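You operate a simulated robot arm through the tools that you are given. There is no shell and no other tool.

You run a simulated two-armed robot. Do the job below in one go: nothing can be reset, and whatever is moved stays where it is left.

Task
Shake the streaky can in the shaker till its paint is one colour.
Fine: one full run; leave it clamped under the shut cover and the other can alone. Set down upright: can.

Only the result counts: the job must be done as asked and must still hold three seconds after the hand-in. Knocking over, shifting, dropping, spilling or breaking anything else fails it. A push-on lid holds only when it is set on centred and level and pressed home; a screw cap is set on level and turned clockwise until tight.

Robot
Two 7-joint arms with fingered hands on one trunk that stands fixed in place. Base frame: the origin is at the foot of the trunk, x ahead of it, y to its left, z up; the work surface is at about z = 850. Units: mm, rad, N and s.
The left shoulder is at [60, 126, 1305], the right one opposite. With the tool pointing down near the work surface each hand reaches from about 100 to 680 mm from the base axis, measured 20 degrees to its own side. Payload 2.5 kg a hand.
The TCP of each hand is the grasp point between the finger pads, 30 mm short of the fingertips. In the tool frame z runs along the fingers and y along their closing line. The gripper opens to 104 mm; its body begins 35 mm behind the TCP. The gripper is a hand of 5 fingers: y runs from the thumb to the fingers, the wrist lies at [-15, -104, -178] in the tool frame, and closing takes about 1.5 s.
Orientation is that of the tool frame in the base frame, as a unit quaternion [x, y, z, w]. With the fingers straight down and the wrist toward the robot, the tool's x, y and z point along [0, 1, 0], [1, 0, 0] and [0, 0, -1] of the base frame.

Tools
- The arms move only by the tool servo_tool. It takes "left_increments", "right_increments" or both (then of equal length, played together; a hand with none holds still); each is a list of rows, each a list of 3 entries, a list of its own where there are three numbers: the shift along the tool's x, y, z in units of 30 mm (1.0 is 30 mm), then the turn, a rotation vector about the tool's x, y, z in units of 8 degrees (1.0 is 8 degrees), then the finger opening in mm, from 0 to 104. In form: [[[tx, ty, tz], [ax, ay, az], jaw], ...]. A call has 1 to 20 rows; each row shifts and turns the commanded pose from where the row before left it, along the tool's axes as they then stand. A call with a number of a shift or a turn outside -1 to 1 is refused whole. Rows are played at 5 a second. More than 50 mm and 0.15 rad between two rows, or a gripper value outside its range, and nothing of the call is played. A pose out of reach is approached as far as the arm can. The call stops where the force on the tool passes 40 N (or 10 N more than at its start, if that is more) or the arm is blocked; 0.2 s more then pass. The fingers move at their own pace (about 153 mm/s each) and stop on an object; they squeeze with about 31 N. The grip force told is the motor's: it shows also when the fingers shut on nothing. Time passes only in rows, and 0.2 s behind the last, so rows that do not move let the fingers close. The reply holds the time, the measured pose of the TCP, the force on the tool along the base axes, the opening and the grip force, in the units named above and with some noise, with the torque about the TCP (base axes, N m) and any sound that the robot's microphone picked up.
- Cameras (640 x 400 px; columns grow to the right, rows downward): "scene" is now at [123.2, -19.1, 1508.7]; the picture's right is [-0.22, -0.98, 0.00], its down [-0.62, 0.14, -0.77] and it looks along [0.76, -0.17, -0.63] (base axes); focal length 293 px, centre (320, 200). "left" rides on the left gripper at [-80, -78, -141] in its tool frame; the picture's right is [-0.78, -0.30, 0.56], its down [0.54, -0.78, 0.33] and it looks along [0.33, 0.56, 0.76] (tool axes); focal length 247 px, centre (320, 200). "right" rides on the right gripper at [80, -77, -141] in its tool frame; the picture's right is [-0.78, 0.30, -0.56], its down [-0.53, -0.78, 0.33] and it looks along [-0.33, 0.56, 0.76] (tool axes); focal length 247 px, centre (320, 200). There is no depth. A picture from a camera that has moved, and an enlarged one, comes with that camera's place and axes in the base frame and with its lens.
- capture(camera): a new picture of that camera. It takes no simulated time.
- lift_body(by): slides the trunk up (or, below 0, down) by that many mm; the arms and the scene camera ride with it, the base frame stays. It gives what a move gives, with no picture.
- set_grasp(shape, hand): the hand has 5 fingers and takes this shape, open, in about a second: jaw (thumb against the fingers, like two jaws); tri (thumb and two fingers); tip (a fingertip pinch); poke (one finger out to press); point (the index stretched); flat (the hand flat); cup (the hand cupped); fist (a fist). The gripper value then closes the fingers along that shape, each until it touches; the sizes above hold for jaw. It gives what a move gives, with no picture.
- head_to(pan, tilt): turns the head with the scene camera to pan (to the left, within 1.501 rad either way) and tilt (down, from -0.506 to 1.204), counted from straight ahead of the robot. It gives what a move gives.
- inspect(camera, box): a new picture of the part [left, top, right, bottom] of that camera's present view, enlarged. It takes no simulated time.
- finish_job(): hands the job in; it is judged then, once.

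Nothing tells you positions but the pictures and the camera data. Unless the task says otherwise, let go and move clear before handing in.

The tools are called after "Emit:" as name(argument=value, ...) on one line, values as JSON. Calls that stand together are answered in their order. servo_tool: Moves the arms, as the interface text tells. Its arguments: {"type":"object","properties":{"left_increments":{"type":"array"},"right_increments":{"type":"array"}},"required":[]} The other tools are called the same way: lift_body (by) moves the trunk up or down; set_grasp (shape, hand) gives the hand a shape; head_to (pan, tilt) turns the head that bears the scene camera; capture (camera) takes a picture; inspect (camera, box) takes an enlarged picture of a part of a camera's view; finish_job () hands the job in.

At the start:

```text
t: 0.0
left_ee_pos: [446.8, 92.5, 1336.1]
left_ee_rot: [0.707, 0.707, 0.0, 0.0]
left_wrist_force: [-0.2, 0.2, -0.1]
left_wrist_torque: [-0.02, 0.02, 0.0]
left_width: 103.7
left_finger_force: 0.0
left_shape: jaw
right_ee_pos: [409.3, -283.4, 1306.4]
right_ee_rot: [0.706, 0.706, 0.025, -0.045]
right_wrist_force: [-0.5, 0.2, 0.5]
right_wrist_torque: [0.0, 0.0, -0.03]
right_width: 103.7
right_finger_force: 0.0
right_shape: jaw
trunk travel left (down, up): [-700.0, 240.0]
head pan, tilt (commanded): [-0.222, 0.686]
```

scene: 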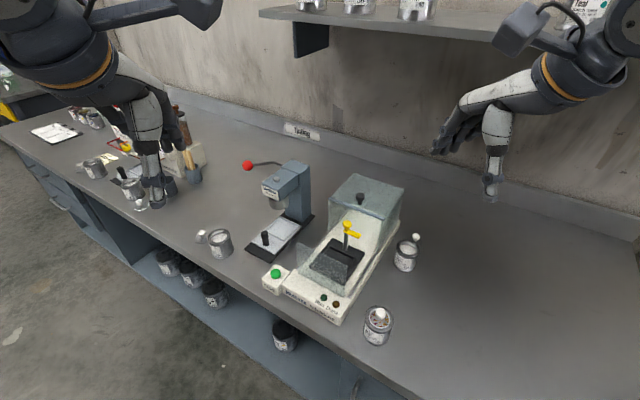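
right: 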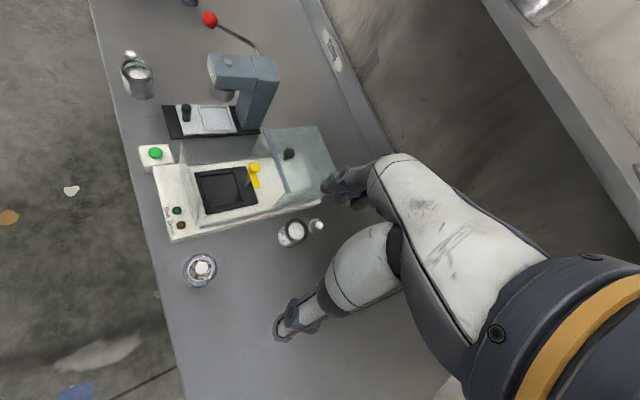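
left: 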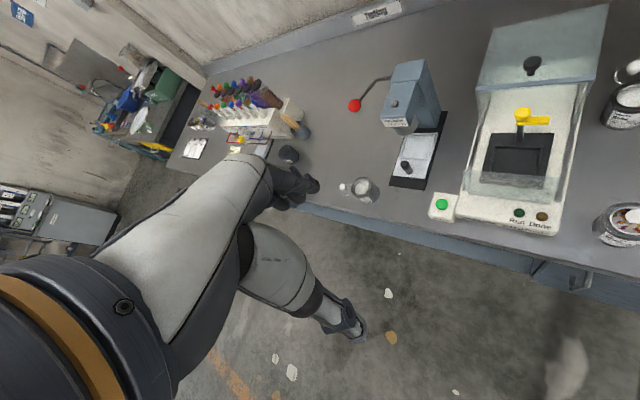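

I see a paint shaker (cream base, translucent cover with a dark knob, yellow clamp handle, green button) and several cans around it. I will first enlarge the views to tell the cans and the shaker's parts apart.

Emit:
inspect(camera="scene", box=[240, 160, 440, 350])

Emit:
inspect(camera="scene", box=[350, 220, 450, 350])

Emit:
inspect(camera="right", box=[110, 100, 350, 300])

Emit:
inspect(camera="left", box=[420, 20, 640, 260])

Emit:
inspect(camera="scene", box=[60, 100, 260, 270])

```text
2.11 times, centred on (340, 255) of scene
camera zoom: at [123.2, -19.1, 1508.7], right [-0.22, -0.98, 0.0], down [-0.62, 0.14, -0.77], along [0.76, -0.17, -0.63], focal length 616 px, centre (278, 84)
```

zoom: 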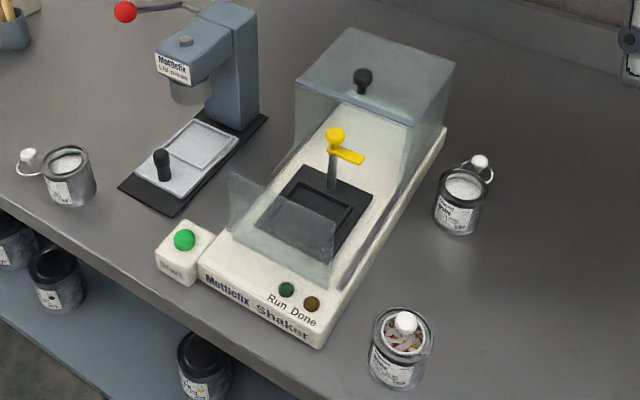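

```text
3.08 times, centred on (400, 285) of scene
camera zoom: at [123.2, -19.1, 1508.7], right [-0.22, -0.98, 0.0], down [-0.62, 0.14, -0.77], along [0.76, -0.17, -0.63], focal length 900 px, centre (74, -62)
```

zoom: 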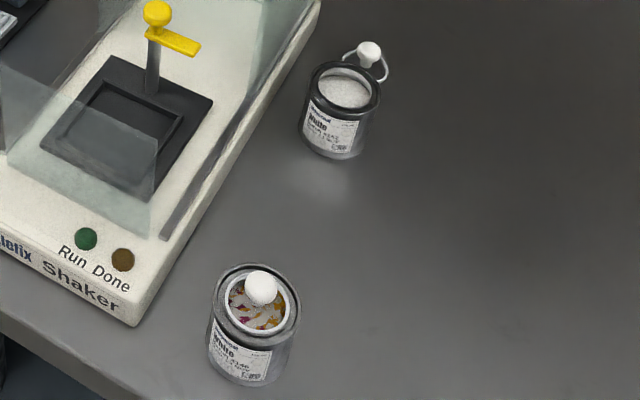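

```text
2.00 times, centred on (230, 200) of right
camera zoom: at [336.5, -218.8, 1456.0], right [0.31, -0.83, 0.47], down [-0.79, -0.5, -0.36], along [0.53, -0.26, -0.81], focal length 494 px, centre (500, 200)
```

zoom: 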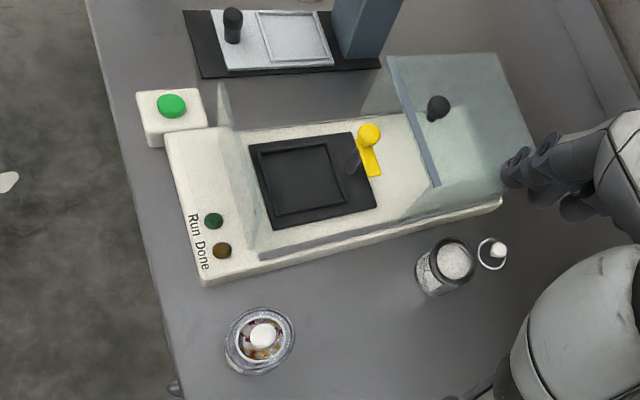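

```text
1.67 times, centred on (530, 140) of left
camera zoom: at [369.6, 13.6, 1478.7], right [-0.3, -0.78, -0.56], down [-0.78, 0.54, -0.33], along [0.56, 0.33, -0.76], focal length 412 px, centre (-30, 300)
```

zoom: 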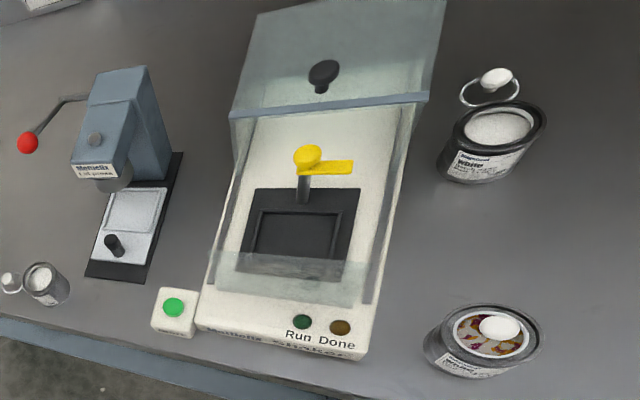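

```text
2.35 times, centred on (160, 185) of scene
camera zoom: at [123.2, -19.1, 1508.7], right [-0.22, -0.98, 0.0], down [-0.62, 0.14, -0.77], along [0.76, -0.17, -0.63], focal length 689 px, centre (696, 235)
```

zoom: 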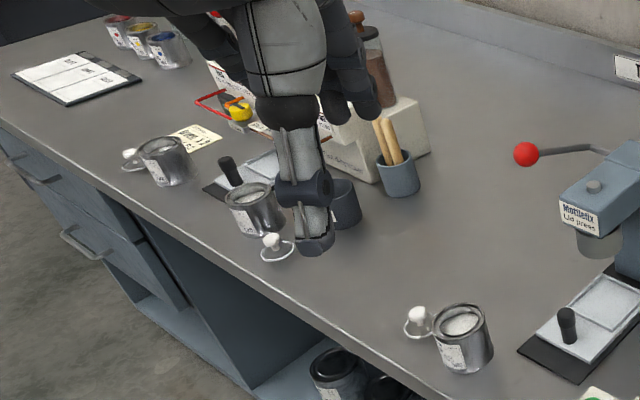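

The bench runs at about 45° to my base frame. The streaky can, lidded with a window, stands at about (400,-208), and the shaker's cradle with its clamp is near (600,-170). I'll zoom in further on the clamp, cover, start button and the can's lid.

Emit:
inspect(camera="scene", box=[310, 210, 390, 290])

Emit:
inspect(camera="scene", box=[355, 300, 400, 350])

Emit:
inspect(camera="scene", box=[310, 160, 420, 240])

Emit:
inspect(camera="right", box=[170, 140, 290, 240])

Emit:
inspect(camera="right", box=[160, 230, 240, 300])

Emit:
inspect(camera="left", box=[450, 80, 580, 240])

```text
5.00 times, centred on (350, 250) of scene
camera zoom: at [123.2, -19.1, 1508.7], right [-0.22, -0.98, 0.0], down [-0.62, 0.14, -0.77], along [0.76, -0.17, -0.63], focal length 1463 px, centre (170, -50)
```

zoom: 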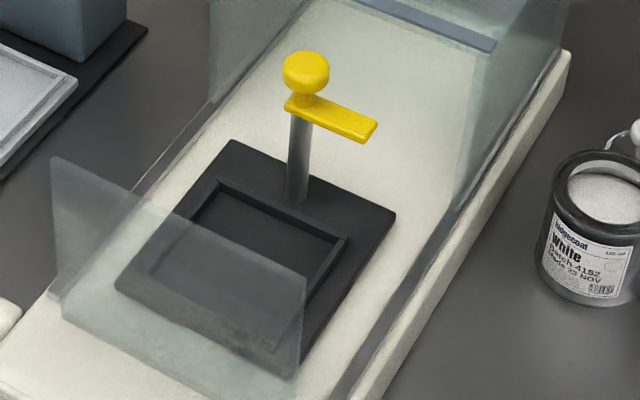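

```text
8.00 times, centred on (378, 325) of scene
camera zoom: at [123.2, -19.1, 1508.7], right [-0.22, -0.98, 0.0], down [-0.62, 0.14, -0.77], along [0.76, -0.17, -0.63], focal length 2341 px, centre (-140, -800)
```

zoom: 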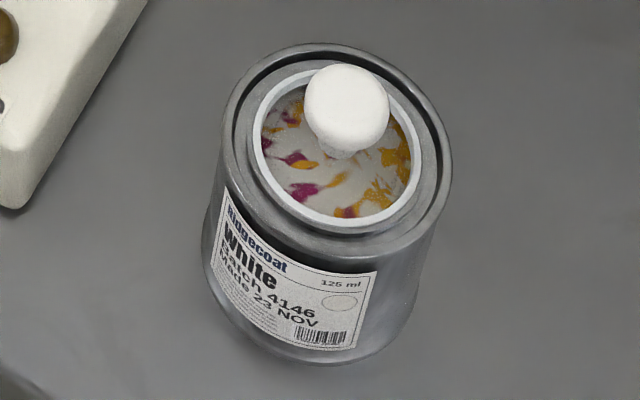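

```text
5.00 times, centred on (365, 200) of scene
camera zoom: at [123.2, -19.1, 1508.7], right [-0.22, -0.98, 0.0], down [-0.62, 0.14, -0.77], along [0.76, -0.17, -0.63], focal length 1463 px, centre (95, 200)
```

zoom: 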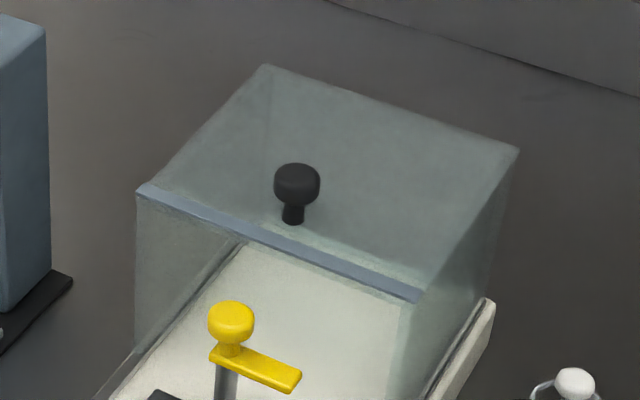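

```text
4.00 times, centred on (230, 190) of right
camera zoom: at [336.5, -218.8, 1456.0], right [0.31, -0.83, 0.47], down [-0.79, -0.5, -0.36], along [0.53, -0.26, -0.81], focal length 988 px, centre (680, 240)
```

zoom: 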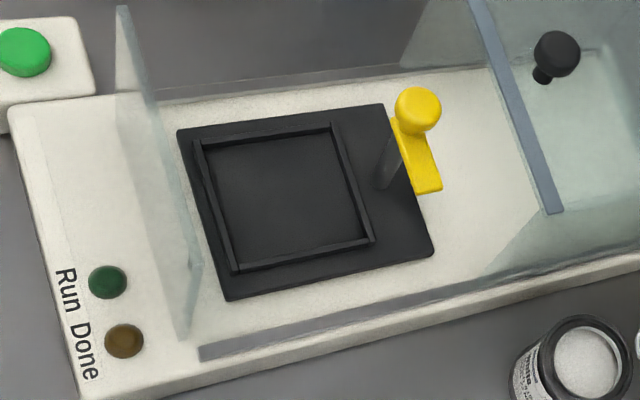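

```text
5.71 times, centred on (200, 265) of right
camera zoom: at [336.5, -218.8, 1456.0], right [0.31, -0.83, 0.47], down [-0.79, -0.5, -0.36], along [0.53, -0.26, -0.81], focal length 1411 px, centre (1006, -171)
```

zoom: 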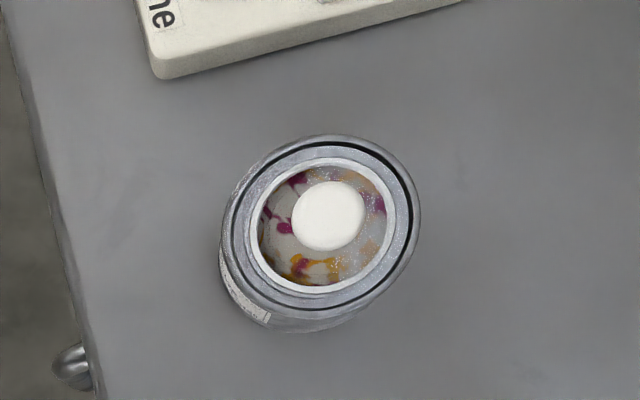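

```text
2.50 times, centred on (515, 160) of left
camera zoom: at [369.6, 13.6, 1478.7], right [-0.3, -0.78, -0.56], down [-0.78, 0.54, -0.33], along [0.56, 0.33, -0.76], focal length 617 px, centre (-168, 300)
```

zoom: 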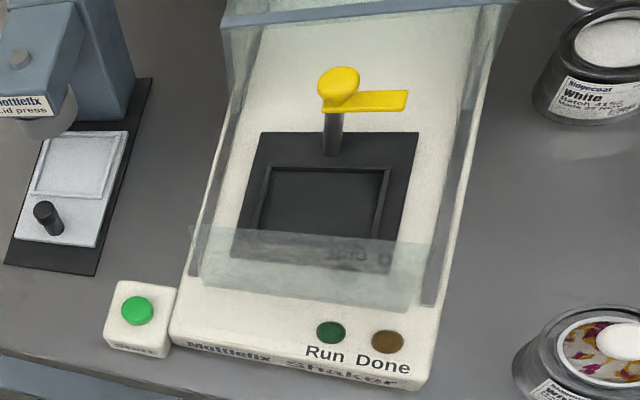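

The lidded streaky can is at about (409,-215), 60 mm wide and 70 tall. The cradle centre is near (590,-168), the clamp post is behind it at (633,-206), the hood knob is at about (660,-245,1046), and the start button is near (594,-10). Before moving I'll look at the hand's shape and get closer views.

Emit:
head_to(pan=-0.6, tilt=0.45)

Emit:
capture(camera="scene")

Emit:
inspect(camera="scene", box=[260, 20, 460, 180])

```text
t: 0.8
left_ee_pos: [447.5, 93.5, 1336.7]
left_ee_rot: [0.707, 0.707, 0.0, -0.001]
left_wrist_force: [-0.7, -0.2, -0.2]
left_wrist_torque: [0.0, -0.02, -0.04]
left_width: 104.1
left_finger_force: 0.0
left_shape: jaw
right_ee_pos: [410.3, -284.1, 1304.0]
right_ee_rot: [0.707, 0.705, 0.025, -0.049]
right_wrist_force: [-0.8, -0.4, 0.2]
right_wrist_torque: [-0.01, -0.03, -0.02]
right_width: 103.6
right_finger_force: 0.1
right_shape: jaw
trunk travel left (down, up): [-700.0, 240.0]
head pan, tilt (commanded): [-0.6, 0.45]
```

```text
taken
camera scene: at [115.7, -52.1, 1529.6], right [-0.56, -0.83, 0.0], down [-0.36, 0.25, -0.9], along [0.74, -0.51, -0.44], focal length 293 px, centre (320, 200)
```

scene: 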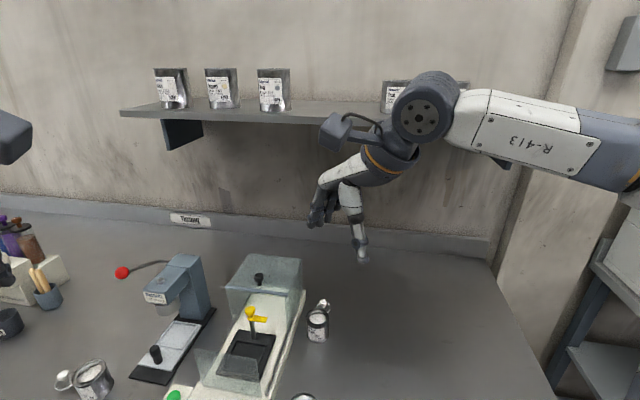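

```text
2.50 times, centred on (360, 100) of scene
camera zoom: at [115.7, -52.1, 1529.6], right [-0.56, -0.83, 0.0], down [-0.36, 0.25, -0.9], along [0.74, -0.51, -0.44], focal length 732 px, centre (220, 450)
```

zoom: 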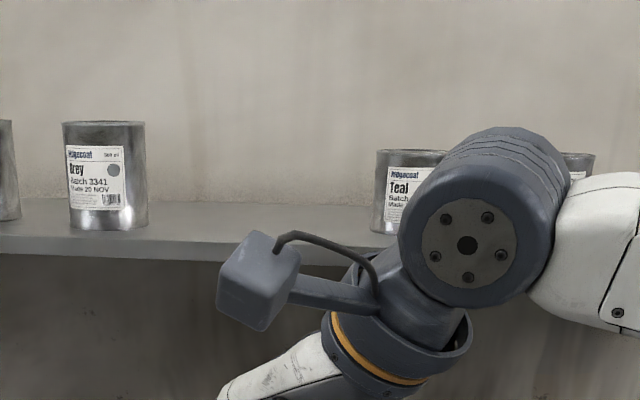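

The right hand hangs to the right of the shaker and a shelf runs above at the wall. I'll zoom in on the hand and the shaker from this side.

Emit:
inspect(camera="scene", box=[290, 130, 410, 280])

Emit:
inspect(camera="scene", box=[190, 240, 340, 400])

Emit:
inspect(camera="right", box=[220, 100, 480, 360])

```text
2.67 times, centred on (350, 205) of scene
camera zoom: at [115.7, -52.1, 1529.6], right [-0.56, -0.83, 0.0], down [-0.36, 0.25, -0.9], along [0.74, -0.51, -0.44], focal length 780 px, centre (240, 187)
```

zoom: 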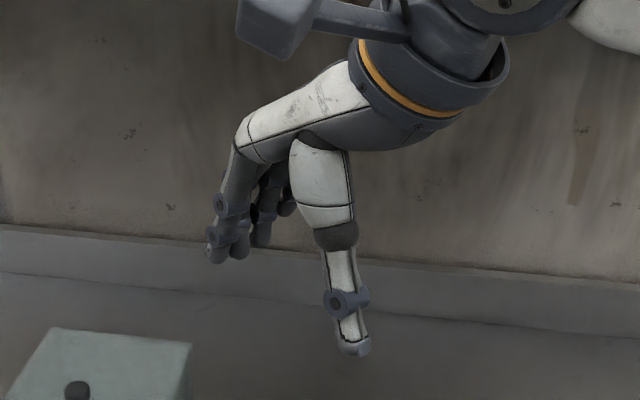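

```text
2.50 times, centred on (265, 320) of scene
camera zoom: at [115.7, -52.1, 1529.6], right [-0.56, -0.83, 0.0], down [-0.36, 0.25, -0.9], along [0.74, -0.51, -0.44], focal length 732 px, centre (458, -100)
```

zoom: 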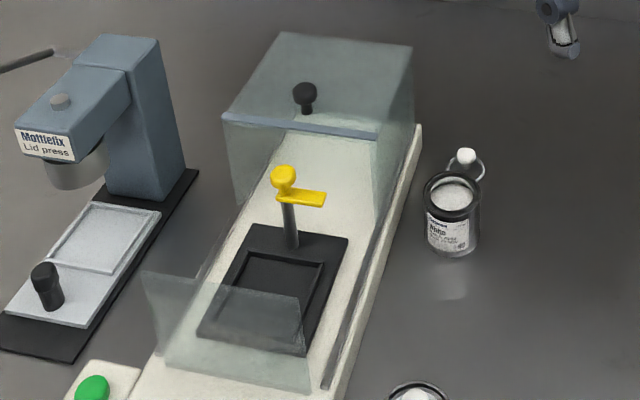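

```text
1.54 times, centred on (350, 230) of right
camera zoom: at [336.9, -219.2, 1455.2], right [0.31, -0.83, 0.46], down [-0.79, -0.5, -0.36], along [0.53, -0.25, -0.81], focal length 380 px, centre (274, 154)
```

zoom: 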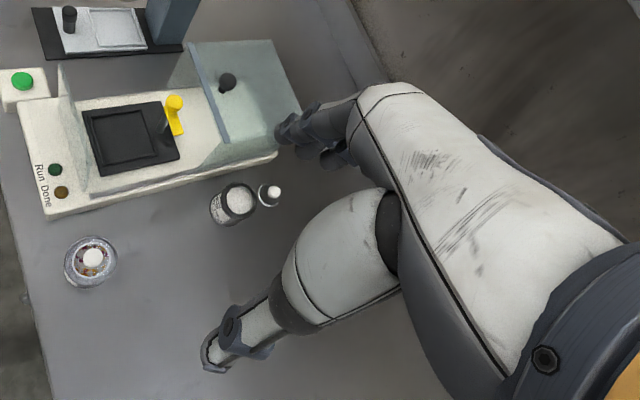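

The hand is human-like, with the thumb on the robot side. I'll level the right hand, yaw it 45° so its closing line runs along the shaker's width, and bring it above the streaky can for a close look.

Emit:
servo_tool(right_increments=[[[0, 0, 0], [-0.2, -0.72, 0], 104], [[0, 0, 0], [0, 0, -0.9375], 104], [[0, 0, 0], [0, 0, -0.9375], 104], [[0, 0, 0], [0, 0, -0.9375], 104], [[0, 0, 0], [0, 0, -0.9375], 104], [[0, 0, 0], [0, 0, -0.9375], 104], [[0, 0, 0], [0, 0, -0.9375], 104], [[0.41, 0.41, 0.83], [0, 0, 0], 104], [[0.41, 0.41, 0.83], [0, 0, 0], 104], [[0.41, 0.41, 0.83], [0, 0, 0], 104], [[0.41, 0.41, 0.83], [0, 0, 0], 104], [[0, 0, 0], [0, 0, 0], 104]])

Emit:
head_to(pan=-0.35, tilt=0.7)

Emit:
capture(camera="scene")

Emit:
capture(camera="right")

```text
t: 3.5
left_ee_pos: [447.3, 91.9, 1336.8]
left_ee_rot: [0.707, 0.707, 0.0, 0.001]
left_wrist_force: [0.3, -1.1, 0.6]
left_wrist_torque: [0.0, 0.01, 0.0]
left_width: 103.5
left_finger_force: 0.0
left_shape: jaw
right_ee_pos: [382.4, -126.3, 1209.7]
right_ee_rot: [0.406, 0.914, -0.009, -0.001]
right_wrist_force: [-0.3, 0.1, -0.9]
right_wrist_torque: [0.01, -0.01, 0.03]
right_width: 103.6
right_finger_force: 0.1
right_shape: jaw
right hand out of reach, approached as far as the arm can: row 4, 5, 6, 7
trunk travel left (down, up): [-700.0, 240.0]
head pan, tilt (commanded): [-0.6, 0.45]
```

```text
t: 4.2
left_ee_pos: [447.3, 92.4, 1336.5]
left_ee_rot: [0.707, 0.707, -0.001, 0.0]
left_wrist_force: [0.7, 0.1, 0.4]
left_wrist_torque: [-0.01, 0.0, -0.03]
left_width: 103.6
left_finger_force: 0.0
left_shape: jaw
right_ee_pos: [380.9, -126.4, 1207.8]
right_ee_rot: [0.407, 0.913, -0.009, 0.0]
right_wrist_force: [-0.3, 0.2, 0.5]
right_wrist_torque: [0.01, -0.01, 0.01]
right_width: 103.5
right_finger_force: 0.1
right_shape: jaw
trunk travel left (down, up): [-700.0, 240.0]
head pan, tilt (commanded): [-0.351, 0.7]
```

```text
taken
camera scene: at [119.5, -29.6, 1507.5], right [-0.34, -0.94, 0.0], down [-0.6, 0.22, -0.77], along [0.72, -0.26, -0.64], focal length 293 px, centre (320, 200)
```

scene: 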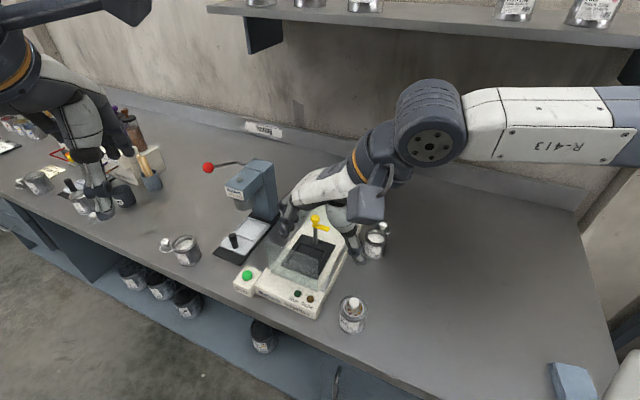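

```text
taken
camera right: at [271.9, -117.4, 1350.9], right [0.74, -0.37, 0.56], down [-0.22, -0.92, -0.32], along [0.63, 0.11, -0.77], focal length 247 px, centre (320, 200)
```

right: 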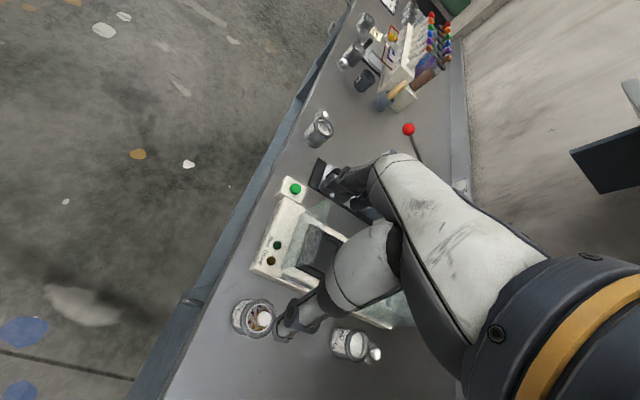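

The arm stopped a little short in yaw (about 42°) and now hovers over the shaker at (381,-126,1208). I'll look closely at the can and shaker from here.

Emit:
inspect(camera="right", box=[220, 290, 290, 345])

Emit:
inspect(camera="scene", box=[260, 160, 400, 340])

Emit:
inspect(camera="scene", box=[332, 288, 372, 338])

Emit:
inspect(camera="right", box=[240, 160, 440, 360])

```text
7.27 times, centred on (255, 318) of right
camera zoom: at [271.9, -117.4, 1350.9], right [0.74, -0.37, 0.56], down [-0.22, -0.92, -0.32], along [0.63, 0.11, -0.77], focal length 1796 px, centre (793, -654)
```

zoom: 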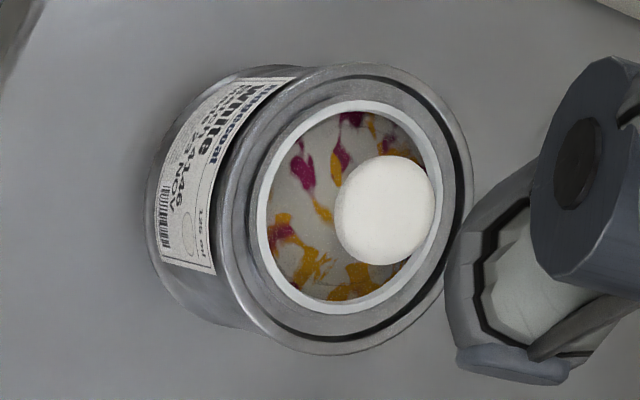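

```text
2.22 times, centred on (330, 250) of scene
camera zoom: at [119.5, -29.6, 1507.5], right [-0.34, -0.94, 0.0], down [-0.6, 0.22, -0.77], along [0.72, -0.26, -0.64], focal length 650 px, centre (298, 89)
```

zoom: 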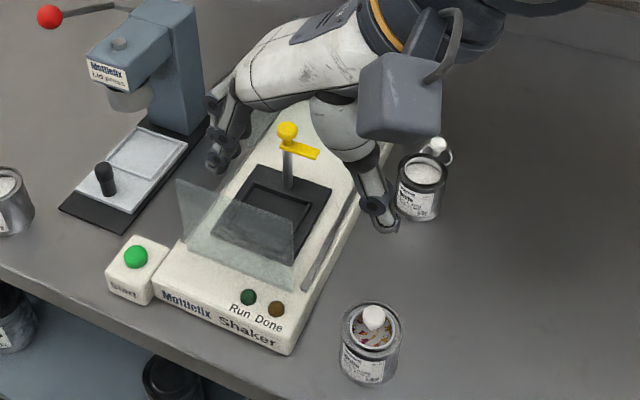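

```text
8.00 times, centred on (352, 313) of scene
camera zoom: at [119.5, -29.6, 1507.5], right [-0.34, -0.94, 0.0], down [-0.6, 0.22, -0.77], along [0.72, -0.26, -0.64], focal length 2341 px, centre (64, -704)
```

zoom: 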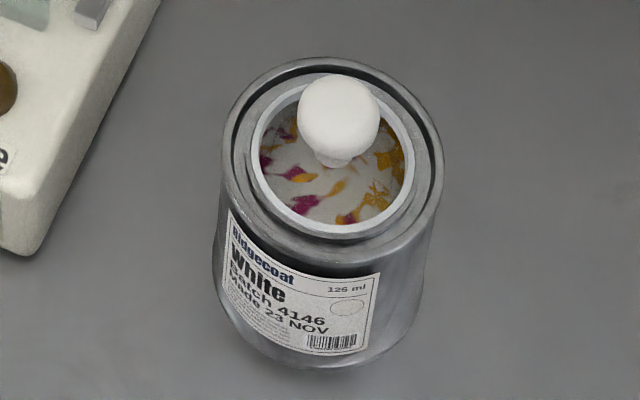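

```text
2.00 times, centred on (340, 260) of right
camera zoom: at [271.9, -117.4, 1350.9], right [0.74, -0.37, 0.56], down [-0.22, -0.92, -0.32], along [0.63, 0.11, -0.77], focal length 494 px, centre (280, 80)
```

zoom: 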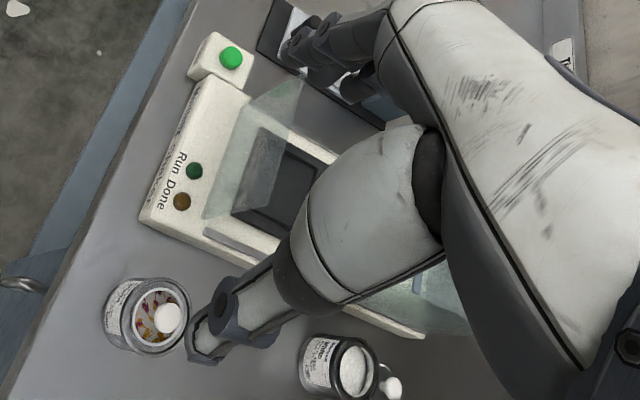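

The streaky can's lid looks level and centred. I'll compare it with the open white can's mouth and loose lid to judge whether it is pressed home.

Emit:
inspect(camera="scene", box=[358, 215, 398, 265])

Emit:
inspect(camera="right", box=[325, 320, 395, 370])

Emit:
inspect(camera="scene", box=[155, 225, 205, 270])

```text
8.00 times, centred on (378, 240) of scene
camera zoom: at [119.5, -29.6, 1507.5], right [-0.34, -0.94, 0.0], down [-0.6, 0.22, -0.77], along [0.72, -0.26, -0.64], focal length 2341 px, centre (-144, -120)
```

zoom: 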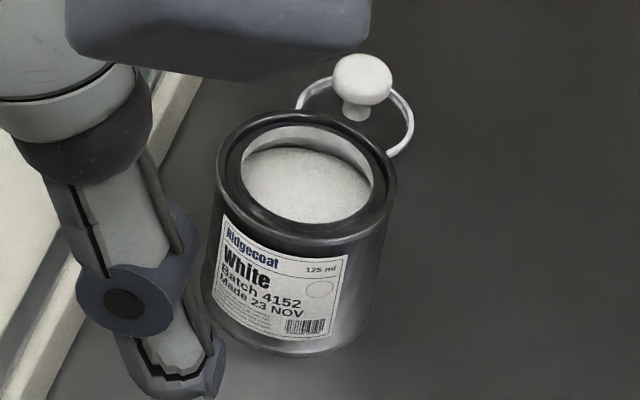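

```text
8.00 times, centred on (360, 345) of right
camera zoom: at [271.9, -117.4, 1350.9], right [0.74, -0.37, 0.56], down [-0.22, -0.92, -0.32], along [0.63, 0.11, -0.77], focal length 1976 px, centre (0, -960)
```

zoom: 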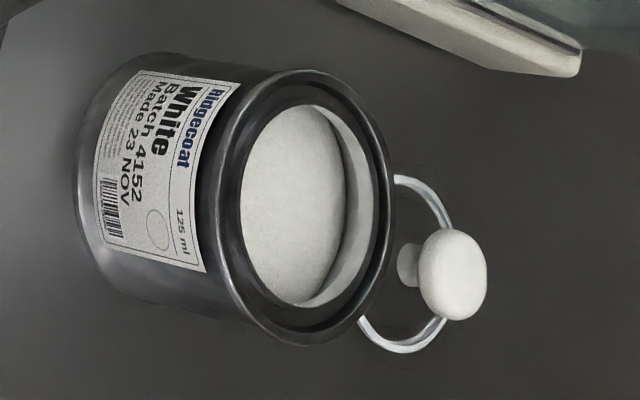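

```text
8.89 times, centred on (180, 248) of scene
camera zoom: at [119.5, -29.6, 1507.5], right [-0.34, -0.94, 0.0], down [-0.6, 0.22, -0.77], along [0.72, -0.26, -0.64], focal length 2601 px, centre (1564, -222)
```

zoom: 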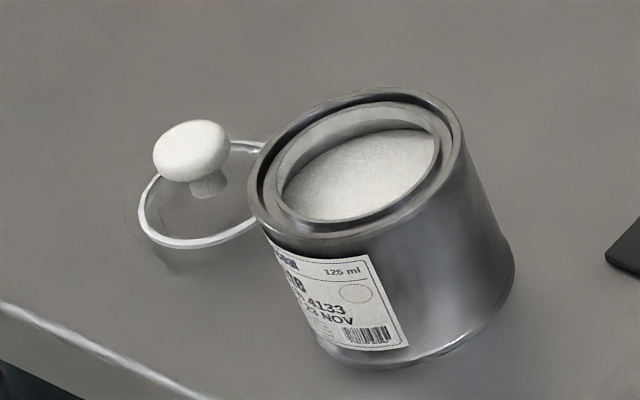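

The lid appears seated flush. The shaker's front panel stands about 125 mm high at 73 mm in front of the cradle centre, and the clamp post is about 55 mm behind it. I'll therefore carry the can with the hand leaning toward the front (tilt about the closing line), and try that posture above the can now.

Emit:
servo_tool(right_increments=[[[0, 0, 0], [0, 0, -0.375], 104], [[0, 0, 0], [0, -1, 0], 104], [[0, 0, 0], [0, -1, 0], 104], [[0, 0, 0], [0, -1, 0], 104], [[-0.052, -0.204, 0.847], [0, 0, 0], 104], [[-0.052, -0.204, 0.847], [0, 0, 0], 104], [[-0.052, -0.204, 0.847], [0, 0, 0], 104], [[-0.052, -0.204, 0.847], [0, 0, 0], 104], [[0, 0, 0], [0, 0, 0], 104]])

Emit:
capture(camera="scene")

Emit:
capture(camera="right")

```text
t: 6.2
left_ee_pos: [446.5, 93.3, 1336.4]
left_ee_rot: [0.707, 0.707, 0.0, 0.0]
left_wrist_force: [-0.2, 0.8, -0.1]
left_wrist_torque: [0.02, -0.02, 0.03]
left_width: 103.5
left_finger_force: 0.1
left_shape: jaw
right_ee_pos: [398.8, -181.8, 1119.4]
right_ee_rot: [0.372, 0.904, -0.088, 0.19]
right_wrist_force: [-0.6, -1.1, -0.4]
right_wrist_torque: [-0.03, 0.01, -0.01]
right_width: 103.6
right_finger_force: 0.1
right_shape: jaw
trunk travel left (down, up): [-700.0, 240.0]
head pan, tilt (commanded): [-0.351, 0.7]
```

```text
taken
camera scene: at [119.5, -29.3, 1507.5], right [-0.34, -0.94, 0.0], down [-0.6, 0.22, -0.77], along [0.72, -0.26, -0.64], focal length 293 px, centre (320, 200)
```

scene: 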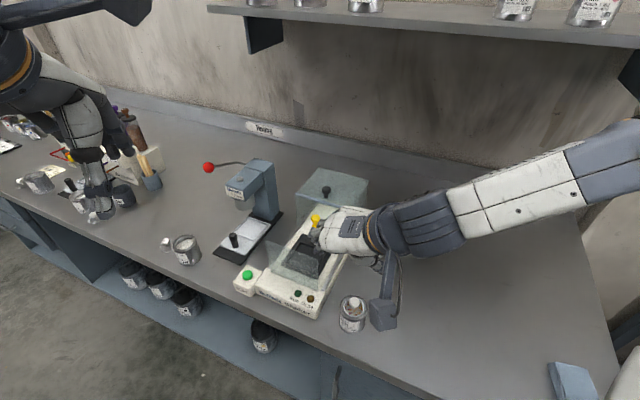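

```text
taken
camera right: at [253.4, -143.4, 1217.0], right [0.56, -0.12, 0.82], down [-0.11, -0.99, -0.07], along [0.82, -0.05, -0.57], focal length 247 px, centre (320, 200)
```

right: 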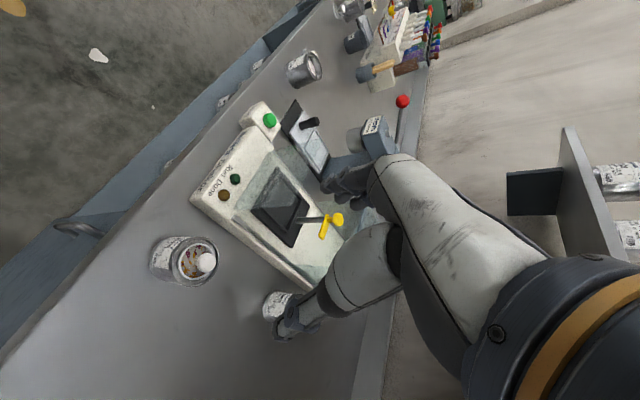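

The leaning posture works; the hand is at (399,-182,1119). I'll use this side-on view to inspect the clamp and the can.

Emit:
inspect(camera="right", box=[220, 110, 400, 290])

Emit:
inspect(camera="right", box=[135, 220, 235, 300])

Emit:
inspect(camera="scene", box=[270, 160, 430, 350])

```text
2.22 times, centred on (310, 200) of right
camera zoom: at [253.4, -143.4, 1217.0], right [0.56, -0.12, 0.82], down [-0.11, -0.99, -0.07], along [0.82, -0.05, -0.57], focal length 549 px, centre (342, 200)
```

zoom: 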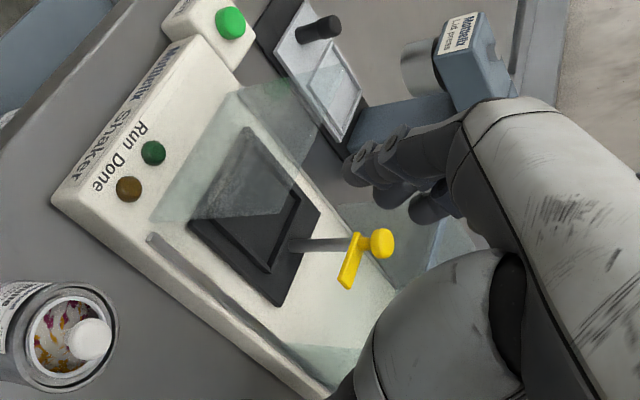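

```text
5.00 times, centred on (185, 260) of right
camera zoom: at [253.4, -143.4, 1217.0], right [0.56, -0.12, 0.82], down [-0.11, -0.99, -0.07], along [0.82, -0.05, -0.57], focal length 1235 px, centre (995, -100)
```

zoom: 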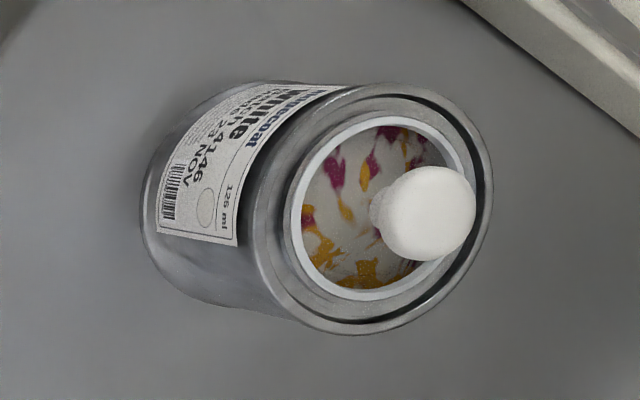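

```text
2.11 times, centred on (350, 255) of scene
camera zoom: at [119.5, -29.3, 1507.5], right [-0.34, -0.94, 0.0], down [-0.6, 0.22, -0.77], along [0.72, -0.26, -0.64], focal length 616 px, centre (257, 84)
```

zoom: 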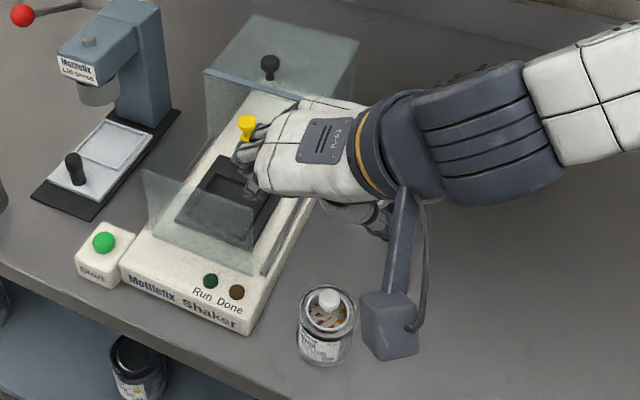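

The lid looks flush and closed, and the can centre is confirmed at (408.5,-215). I'll move down to just above it.

Emit:
servo_tool(right_increments=[[[0.143, -0.1225, 0.937], [0, 0, 0], 104], [[0.143, -0.1225, 0.937], [0, 0, 0], 104], [[0.143, -0.1225, 0.937], [0, 0, 0], 104], [[0.143, -0.1225, 0.937], [0, 0, 0], 104], [[0, 0, 0], [0, 0, 0], 104]])

Emit:
head_to(pan=-0.5, tilt=0.9)

Emit:
capture(camera="scene")

Emit:
capture(camera="right")

```text
t: 7.4
left_ee_pos: [445.9, 93.2, 1337.3]
left_ee_rot: [0.707, 0.707, 0.0, 0.0]
left_wrist_force: [-0.1, 0.8, 0.7]
left_wrist_torque: [-0.04, 0.01, 0.01]
left_width: 103.8
left_finger_force: 0.1
left_shape: jaw
right_ee_pos: [409.9, -211.7, 1011.3]
right_ee_rot: [0.372, 0.904, -0.089, 0.189]
right_wrist_force: [-0.4, -1.1, -0.3]
right_wrist_torque: [0.01, 0.01, 0.01]
right_width: 103.9
right_finger_force: 0.1
right_shape: jaw
trunk travel left (down, up): [-700.0, 240.0]
head pan, tilt (commanded): [-0.351, 0.7]
```

```text
t: 8.2
left_ee_pos: [446.6, 92.1, 1338.1]
left_ee_rot: [0.707, 0.707, -0.001, 0.0]
left_wrist_force: [0.5, -0.2, 0.1]
left_wrist_torque: [0.03, 0.0, -0.01]
left_width: 103.7
left_finger_force: 0.0
left_shape: jaw
right_ee_pos: [410.2, -212.3, 1011.5]
right_ee_rot: [0.373, 0.904, -0.088, 0.189]
right_wrist_force: [0.1, 0.2, -0.2]
right_wrist_torque: [-0.03, 0.02, 0.01]
right_width: 103.9
right_finger_force: 0.1
right_shape: jaw
trunk travel left (down, up): [-700.0, 240.0]
head pan, tilt (commanded): [-0.499, 0.901]
```

```text
taken
camera scene: at [106.1, -36.4, 1491.3], right [-0.48, -0.88, 0.0], down [-0.69, 0.37, -0.62], along [0.55, -0.3, -0.78], focal length 293 px, centre (320, 200)
```

scene: 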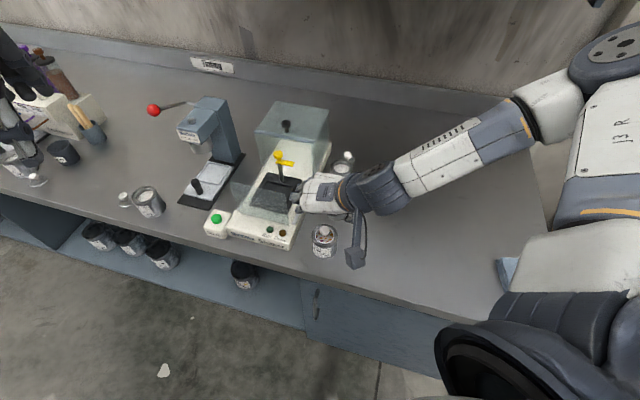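

```text
taken
camera right: at [263.9, -173.4, 1108.0], right [0.56, -0.12, 0.82], down [-0.11, -0.99, -0.07], along [0.82, -0.05, -0.57], focal length 247 px, centre (320, 200)
```

right: 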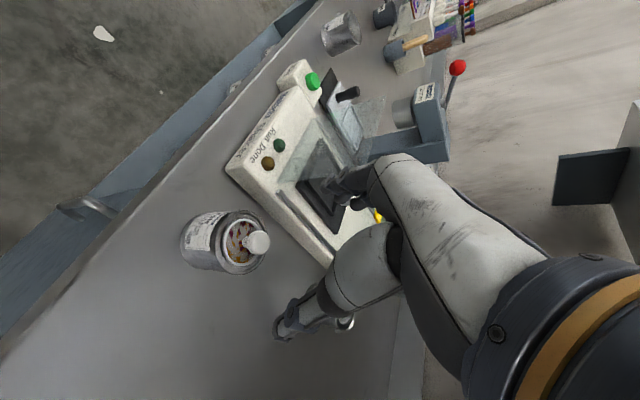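

The hand hovers about 90 mm above the can. I'll check alignment in close-up before descending.

Emit:
inspect(camera="scene", box=[240, 140, 400, 280])

Emit:
inspect(camera="right", box=[160, 140, 400, 350])

```text
2.86 times, centred on (320, 210) of scene
camera zoom: at [106.1, -36.4, 1491.3], right [-0.48, -0.88, 0.0], down [-0.69, 0.37, -0.62], along [0.55, -0.3, -0.78], focal length 836 px, centre (320, 171)
```

zoom: 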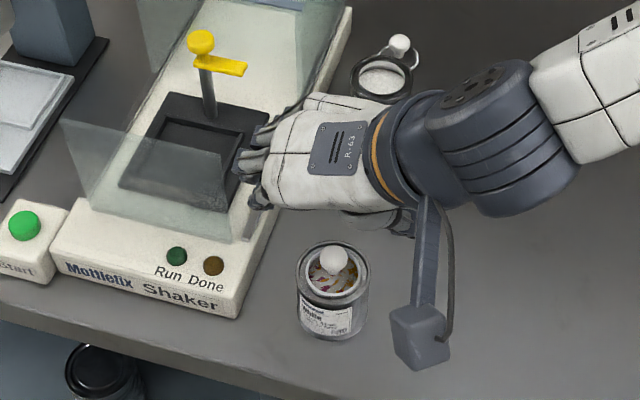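

```text
1.90 times, centred on (280, 245) of right
camera zoom: at [263.9, -173.4, 1108.0], right [0.56, -0.12, 0.82], down [-0.11, -0.99, -0.07], along [0.82, -0.05, -0.57], focal length 470 px, centre (396, 114)
```

zoom: 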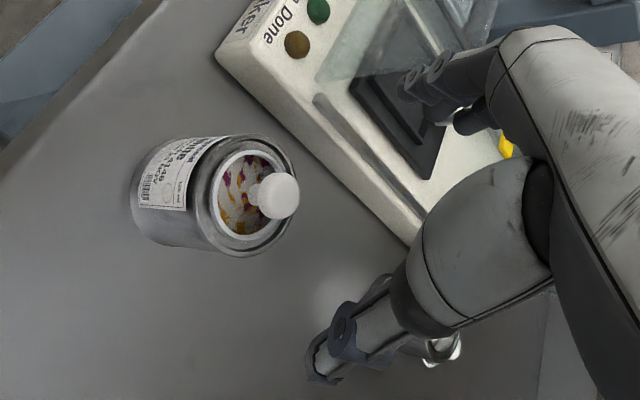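

The hand is aligned. Before descending I want a precise close-up of how the lid sits relative to the rim.

Emit:
inspect(camera="right", box=[175, 200, 275, 285])

Emit:
inspect(camera="scene", box=[305, 215, 345, 262])

```text
4.71 times, centred on (225, 242) of right
camera zoom: at [263.9, -173.4, 1108.0], right [0.56, -0.12, 0.82], down [-0.11, -0.99, -0.07], along [0.82, -0.05, -0.57], focal length 1162 px, centre (767, 0)
```

zoom: 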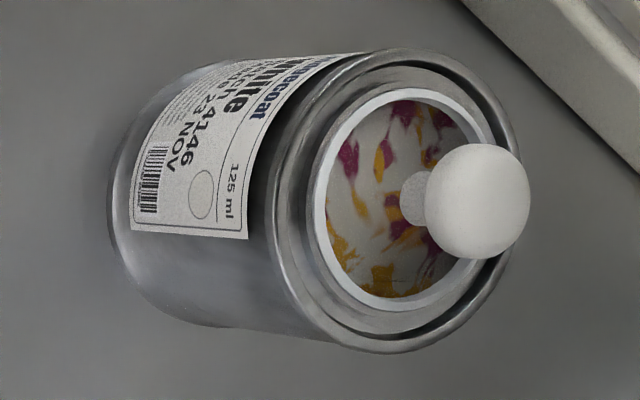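

```text
8.51 times, centred on (325, 238) of scene
camera zoom: at [106.1, -36.4, 1491.3], right [-0.48, -0.88, 0.0], down [-0.69, 0.37, -0.62], along [0.55, -0.3, -0.78], focal length 2490 px, centre (277, -128)
```

zoom: 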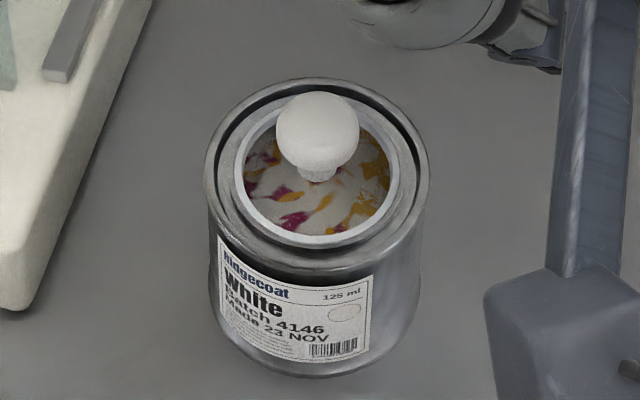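

The lid ring sits flush with the rim, but I can't fully rule out that it is only set on. As cheap insurance I'll level the hand, close the fingers and press gently on the knob before gripping.

Emit:
servo_tool(right_increments=[[[0, 0, 0], [0, 1, 0], 60], [[0, 0, 0], [0, 1, 0], 20], [[0, 0, 0], [0, 1, 0], 0], [[-0.023, -0.104, 0], [0, 0, 0], 0], [[0, 0, 0], [0, 0, 0], 0], [[0, 0, 0], [0, 0, 0], 0], [[0, 0, 0], [0, 0, 0], 0], [[0, 0, 0], [0, 0, 0], 0], [[0, 0, 0], [0, 0, 0], 0], [[0, 0, 0], [0, 0, 0], 0]])

Emit:
inspect(camera="right", box=[160, 120, 420, 340])

Emit:
inspect(camera="scene", box=[260, 140, 400, 270])

```text
t: 10.3
left_ee_pos: [446.9, 93.6, 1336.5]
left_ee_rot: [0.707, 0.707, 0.0, -0.001]
left_wrist_force: [-0.1, -1.1, -0.1]
left_wrist_torque: [0.0, -0.03, -0.03]
left_width: 103.3
left_finger_force: 0.1
left_shape: jaw
right_ee_pos: [408.6, -215.0, 1010.5]
right_ee_rot: [0.383, 0.924, -0.008, -0.002]
right_wrist_force: [0.4, -0.2, 0.2]
right_wrist_torque: [0.0, -0.03, -0.03]
right_width: 0.3
right_finger_force: 31.0
right_shape: jaw
trunk travel left (down, up): [-700.0, 240.0]
head pan, tilt (commanded): [-0.499, 0.901]
```

```text
1.82 times, centred on (290, 230) of right
camera zoom: at [297.8, -211.9, 1152.2], right [0.76, -0.33, 0.55], down [-0.17, -0.93, -0.32], along [0.62, 0.15, -0.77], focal length 449 px, centre (374, 146)
```

zoom: 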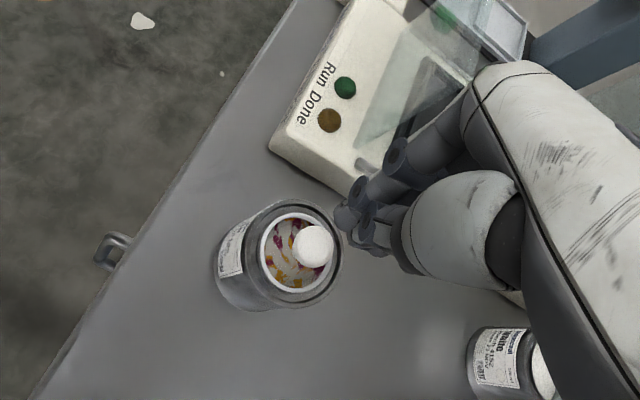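

```text
3.08 times, centred on (330, 205) of scene
camera zoom: at [106.1, -36.4, 1491.3], right [-0.48, -0.88, 0.0], down [-0.69, 0.38, -0.62], along [0.55, -0.3, -0.78], focal length 900 px, centre (289, 185)
```

zoom: 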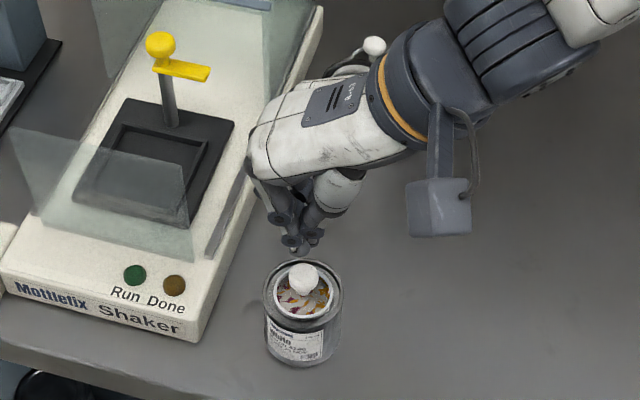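

The closed fingertips are centred above the knob. Now I'll press down slowly; the move stops by itself at 40 N.

Emit:
servo_tool(right_increments=[[[0, 0, 0.5], [0, 0, 0], 0], [[0, 0, 0.3], [0, 0, 0], 0], [[0, 0, 0.1], [0, 0, 0], 0], [[0, 0, 0.07], [0, 0, 0], 0], [[0, 0, 0.07], [0, 0, 0], 0], [[0, 0, 0.07], [0, 0, 0], 0], [[0, 0, 0.07], [0, 0, 0], 0], [[0, 0, 0.07], [0, 0, 0], 0], [[0, 0, 0.07], [0, 0, 0], 0], [[0, 0, 0.07], [0, 0, 0], 0]])

Emit:
inspect(camera="scene", box=[270, 170, 380, 270])

```text
t: 12.6
left_ee_pos: [446.7, 92.8, 1337.2]
left_ee_rot: [0.707, 0.707, 0.0, 0.0]
left_wrist_force: [0.7, -0.9, 0.0]
left_wrist_torque: [0.04, 0.0, -0.01]
left_width: 103.5
left_finger_force: 0.2
left_shape: jaw
right_ee_pos: [406.2, -215.6, 969.3]
right_ee_rot: [0.383, 0.924, -0.009, 0.0]
right_wrist_force: [-0.8, 0.4, 0.0]
right_wrist_torque: [0.01, -0.01, 0.01]
right_width: 0.0
right_finger_force: 31.1
right_shape: jaw
trunk travel left (down, up): [-700.0, 240.0]
head pan, tilt (commanded): [-0.499, 0.901]
```

```text
4.00 times, centred on (325, 220) of scene
camera zoom: at [106.0, -36.4, 1491.3], right [-0.48, -0.88, 0.0], down [-0.69, 0.38, -0.62], along [0.55, -0.3, -0.78], focal length 1170 px, centre (300, 120)
```

zoom: 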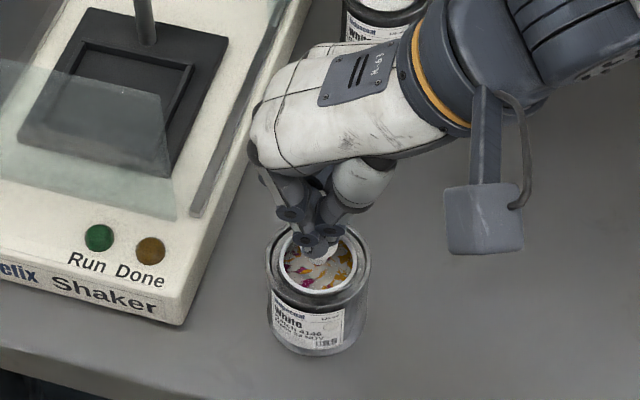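

No contact yet at TCP height 969, with the fingertips just above the knob. I'll continue slowly.

Emit:
servo_tool(right_increments=[[[-0.05, 0.05, 0.05], [0, 0, 0], 0], [[0, 0, 0.06], [0, 0, 0], 0], [[0, 0, 0.06], [0, 0, 0], 0], [[0, 0, 0.06], [0, 0, 0], 0], [[0, 0, 0.06], [0, 0, 0], 0]])

Emit:
inspect(camera="scene", box=[290, 190, 360, 260])

Emit:
inspect(camera="right", box=[230, 170, 370, 300])

```text
t: 13.8
left_ee_pos: [446.2, 92.7, 1337.1]
left_ee_rot: [0.707, 0.707, 0.001, 0.0]
left_wrist_force: [0.3, 0.2, -0.5]
left_wrist_torque: [0.01, 0.0, -0.02]
left_width: 103.4
left_finger_force: 0.1
left_shape: jaw
right_ee_pos: [409.1, -214.7, 967.7]
right_ee_rot: [0.379, 0.925, -0.008, -0.002]
right_wrist_force: [6.3, 0.8, 22.8]
right_wrist_torque: [0.04, -0.26, -0.02]
right_width: 0.0
right_finger_force: 30.7
right_shape: jaw
right hand out of reach, approached as far as the arm can: row 4, 5
trunk travel left (down, up): [-700.0, 240.0]
head pan, tilt (commanded): [-0.499, 0.901]
```

```text
5.71 times, centred on (325, 225) of scene
camera zoom: at [105.1, -35.5, 1491.7], right [-0.48, -0.88, 0.0], down [-0.69, 0.37, -0.62], along [0.55, -0.3, -0.78], focal length 1672 px, centre (291, 57)
```

zoom: 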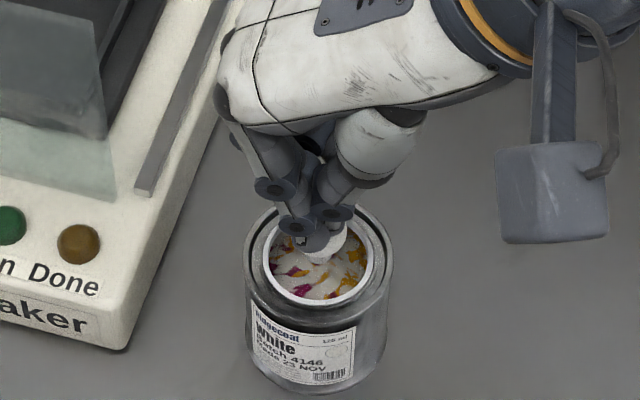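

```text
3.08 times, centred on (300, 235) of right
camera zoom: at [298.5, -213.2, 1109.4], right [0.77, -0.33, 0.55], down [-0.17, -0.93, -0.32], along [0.62, 0.15, -0.77], focal length 760 px, centre (382, 92)
```

zoom: 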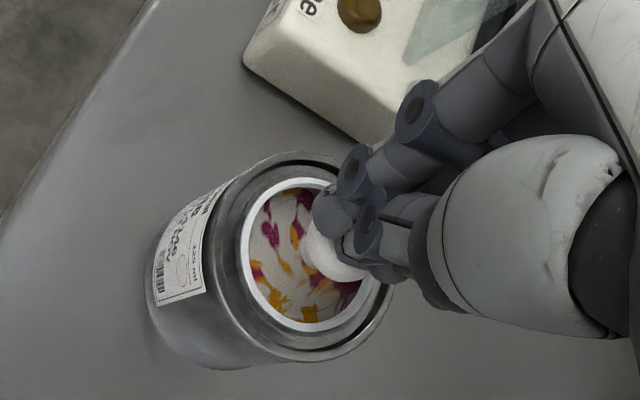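

Contact came at knob top z≈938 with 23 N of push and no movement of the lid, so it is home. The arm was near a joint limit there, so I'll raise the trunk, which also lifts the fingers straight off the knob, to get a more comfortable posture.

Emit:
lift_body(by=140)

Emit:
capture(camera="scene")

Emit:
capture(camera="right")

```text
t: 15.4
left_ee_pos: [447.2, 92.3, 1476.7]
left_ee_rot: [0.707, 0.707, 0.0, 0.0]
left_wrist_force: [-0.3, 0.6, 0.1]
left_wrist_torque: [0.01, 0.0, -0.03]
left_width: 103.5
left_finger_force: 0.0
left_shape: jaw
right_ee_pos: [406.9, -216.6, 1104.9]
right_ee_rot: [0.38, 0.925, -0.01, -0.006]
right_wrist_force: [0.5, -0.5, 0.2]
right_wrist_torque: [-0.01, 0.01, 0.02]
right_width: 0.1
right_finger_force: 31.4
right_shape: jaw
trunk travel left (down, up): [-840.0, 100.0]
head pan, tilt (commanded): [-0.499, 0.901]
```

```text
taken
camera scene: at [106.2, -36.5, 1631.3], right [-0.48, -0.88, 0.0], down [-0.69, 0.38, -0.62], along [0.55, -0.3, -0.78], focal length 293 px, centre (320, 200)
```

scene: 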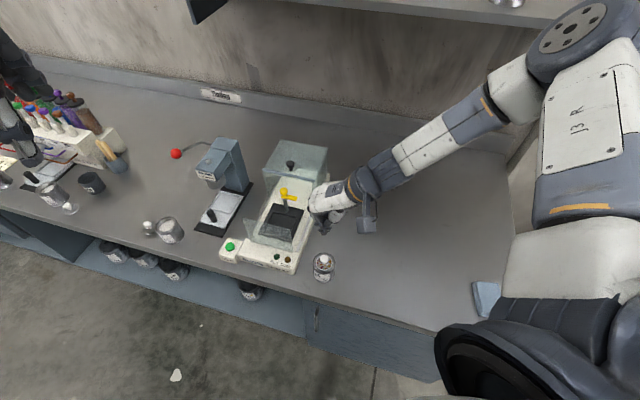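

```text
taken
camera right: at [297.8, -214.1, 1247.5], right [0.77, -0.33, 0.55], down [-0.17, -0.93, -0.32], along [0.61, 0.15, -0.77], focal length 247 px, centre (320, 200)
```

right: 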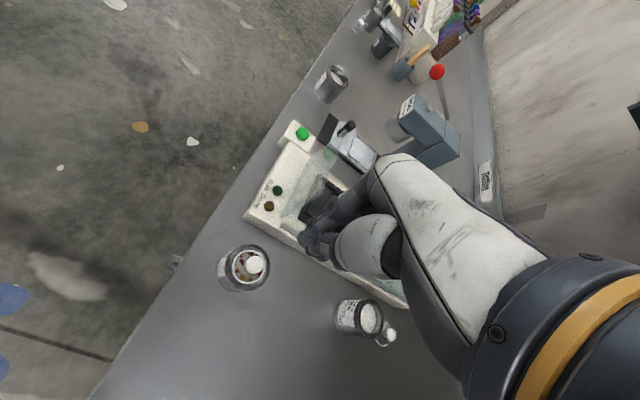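

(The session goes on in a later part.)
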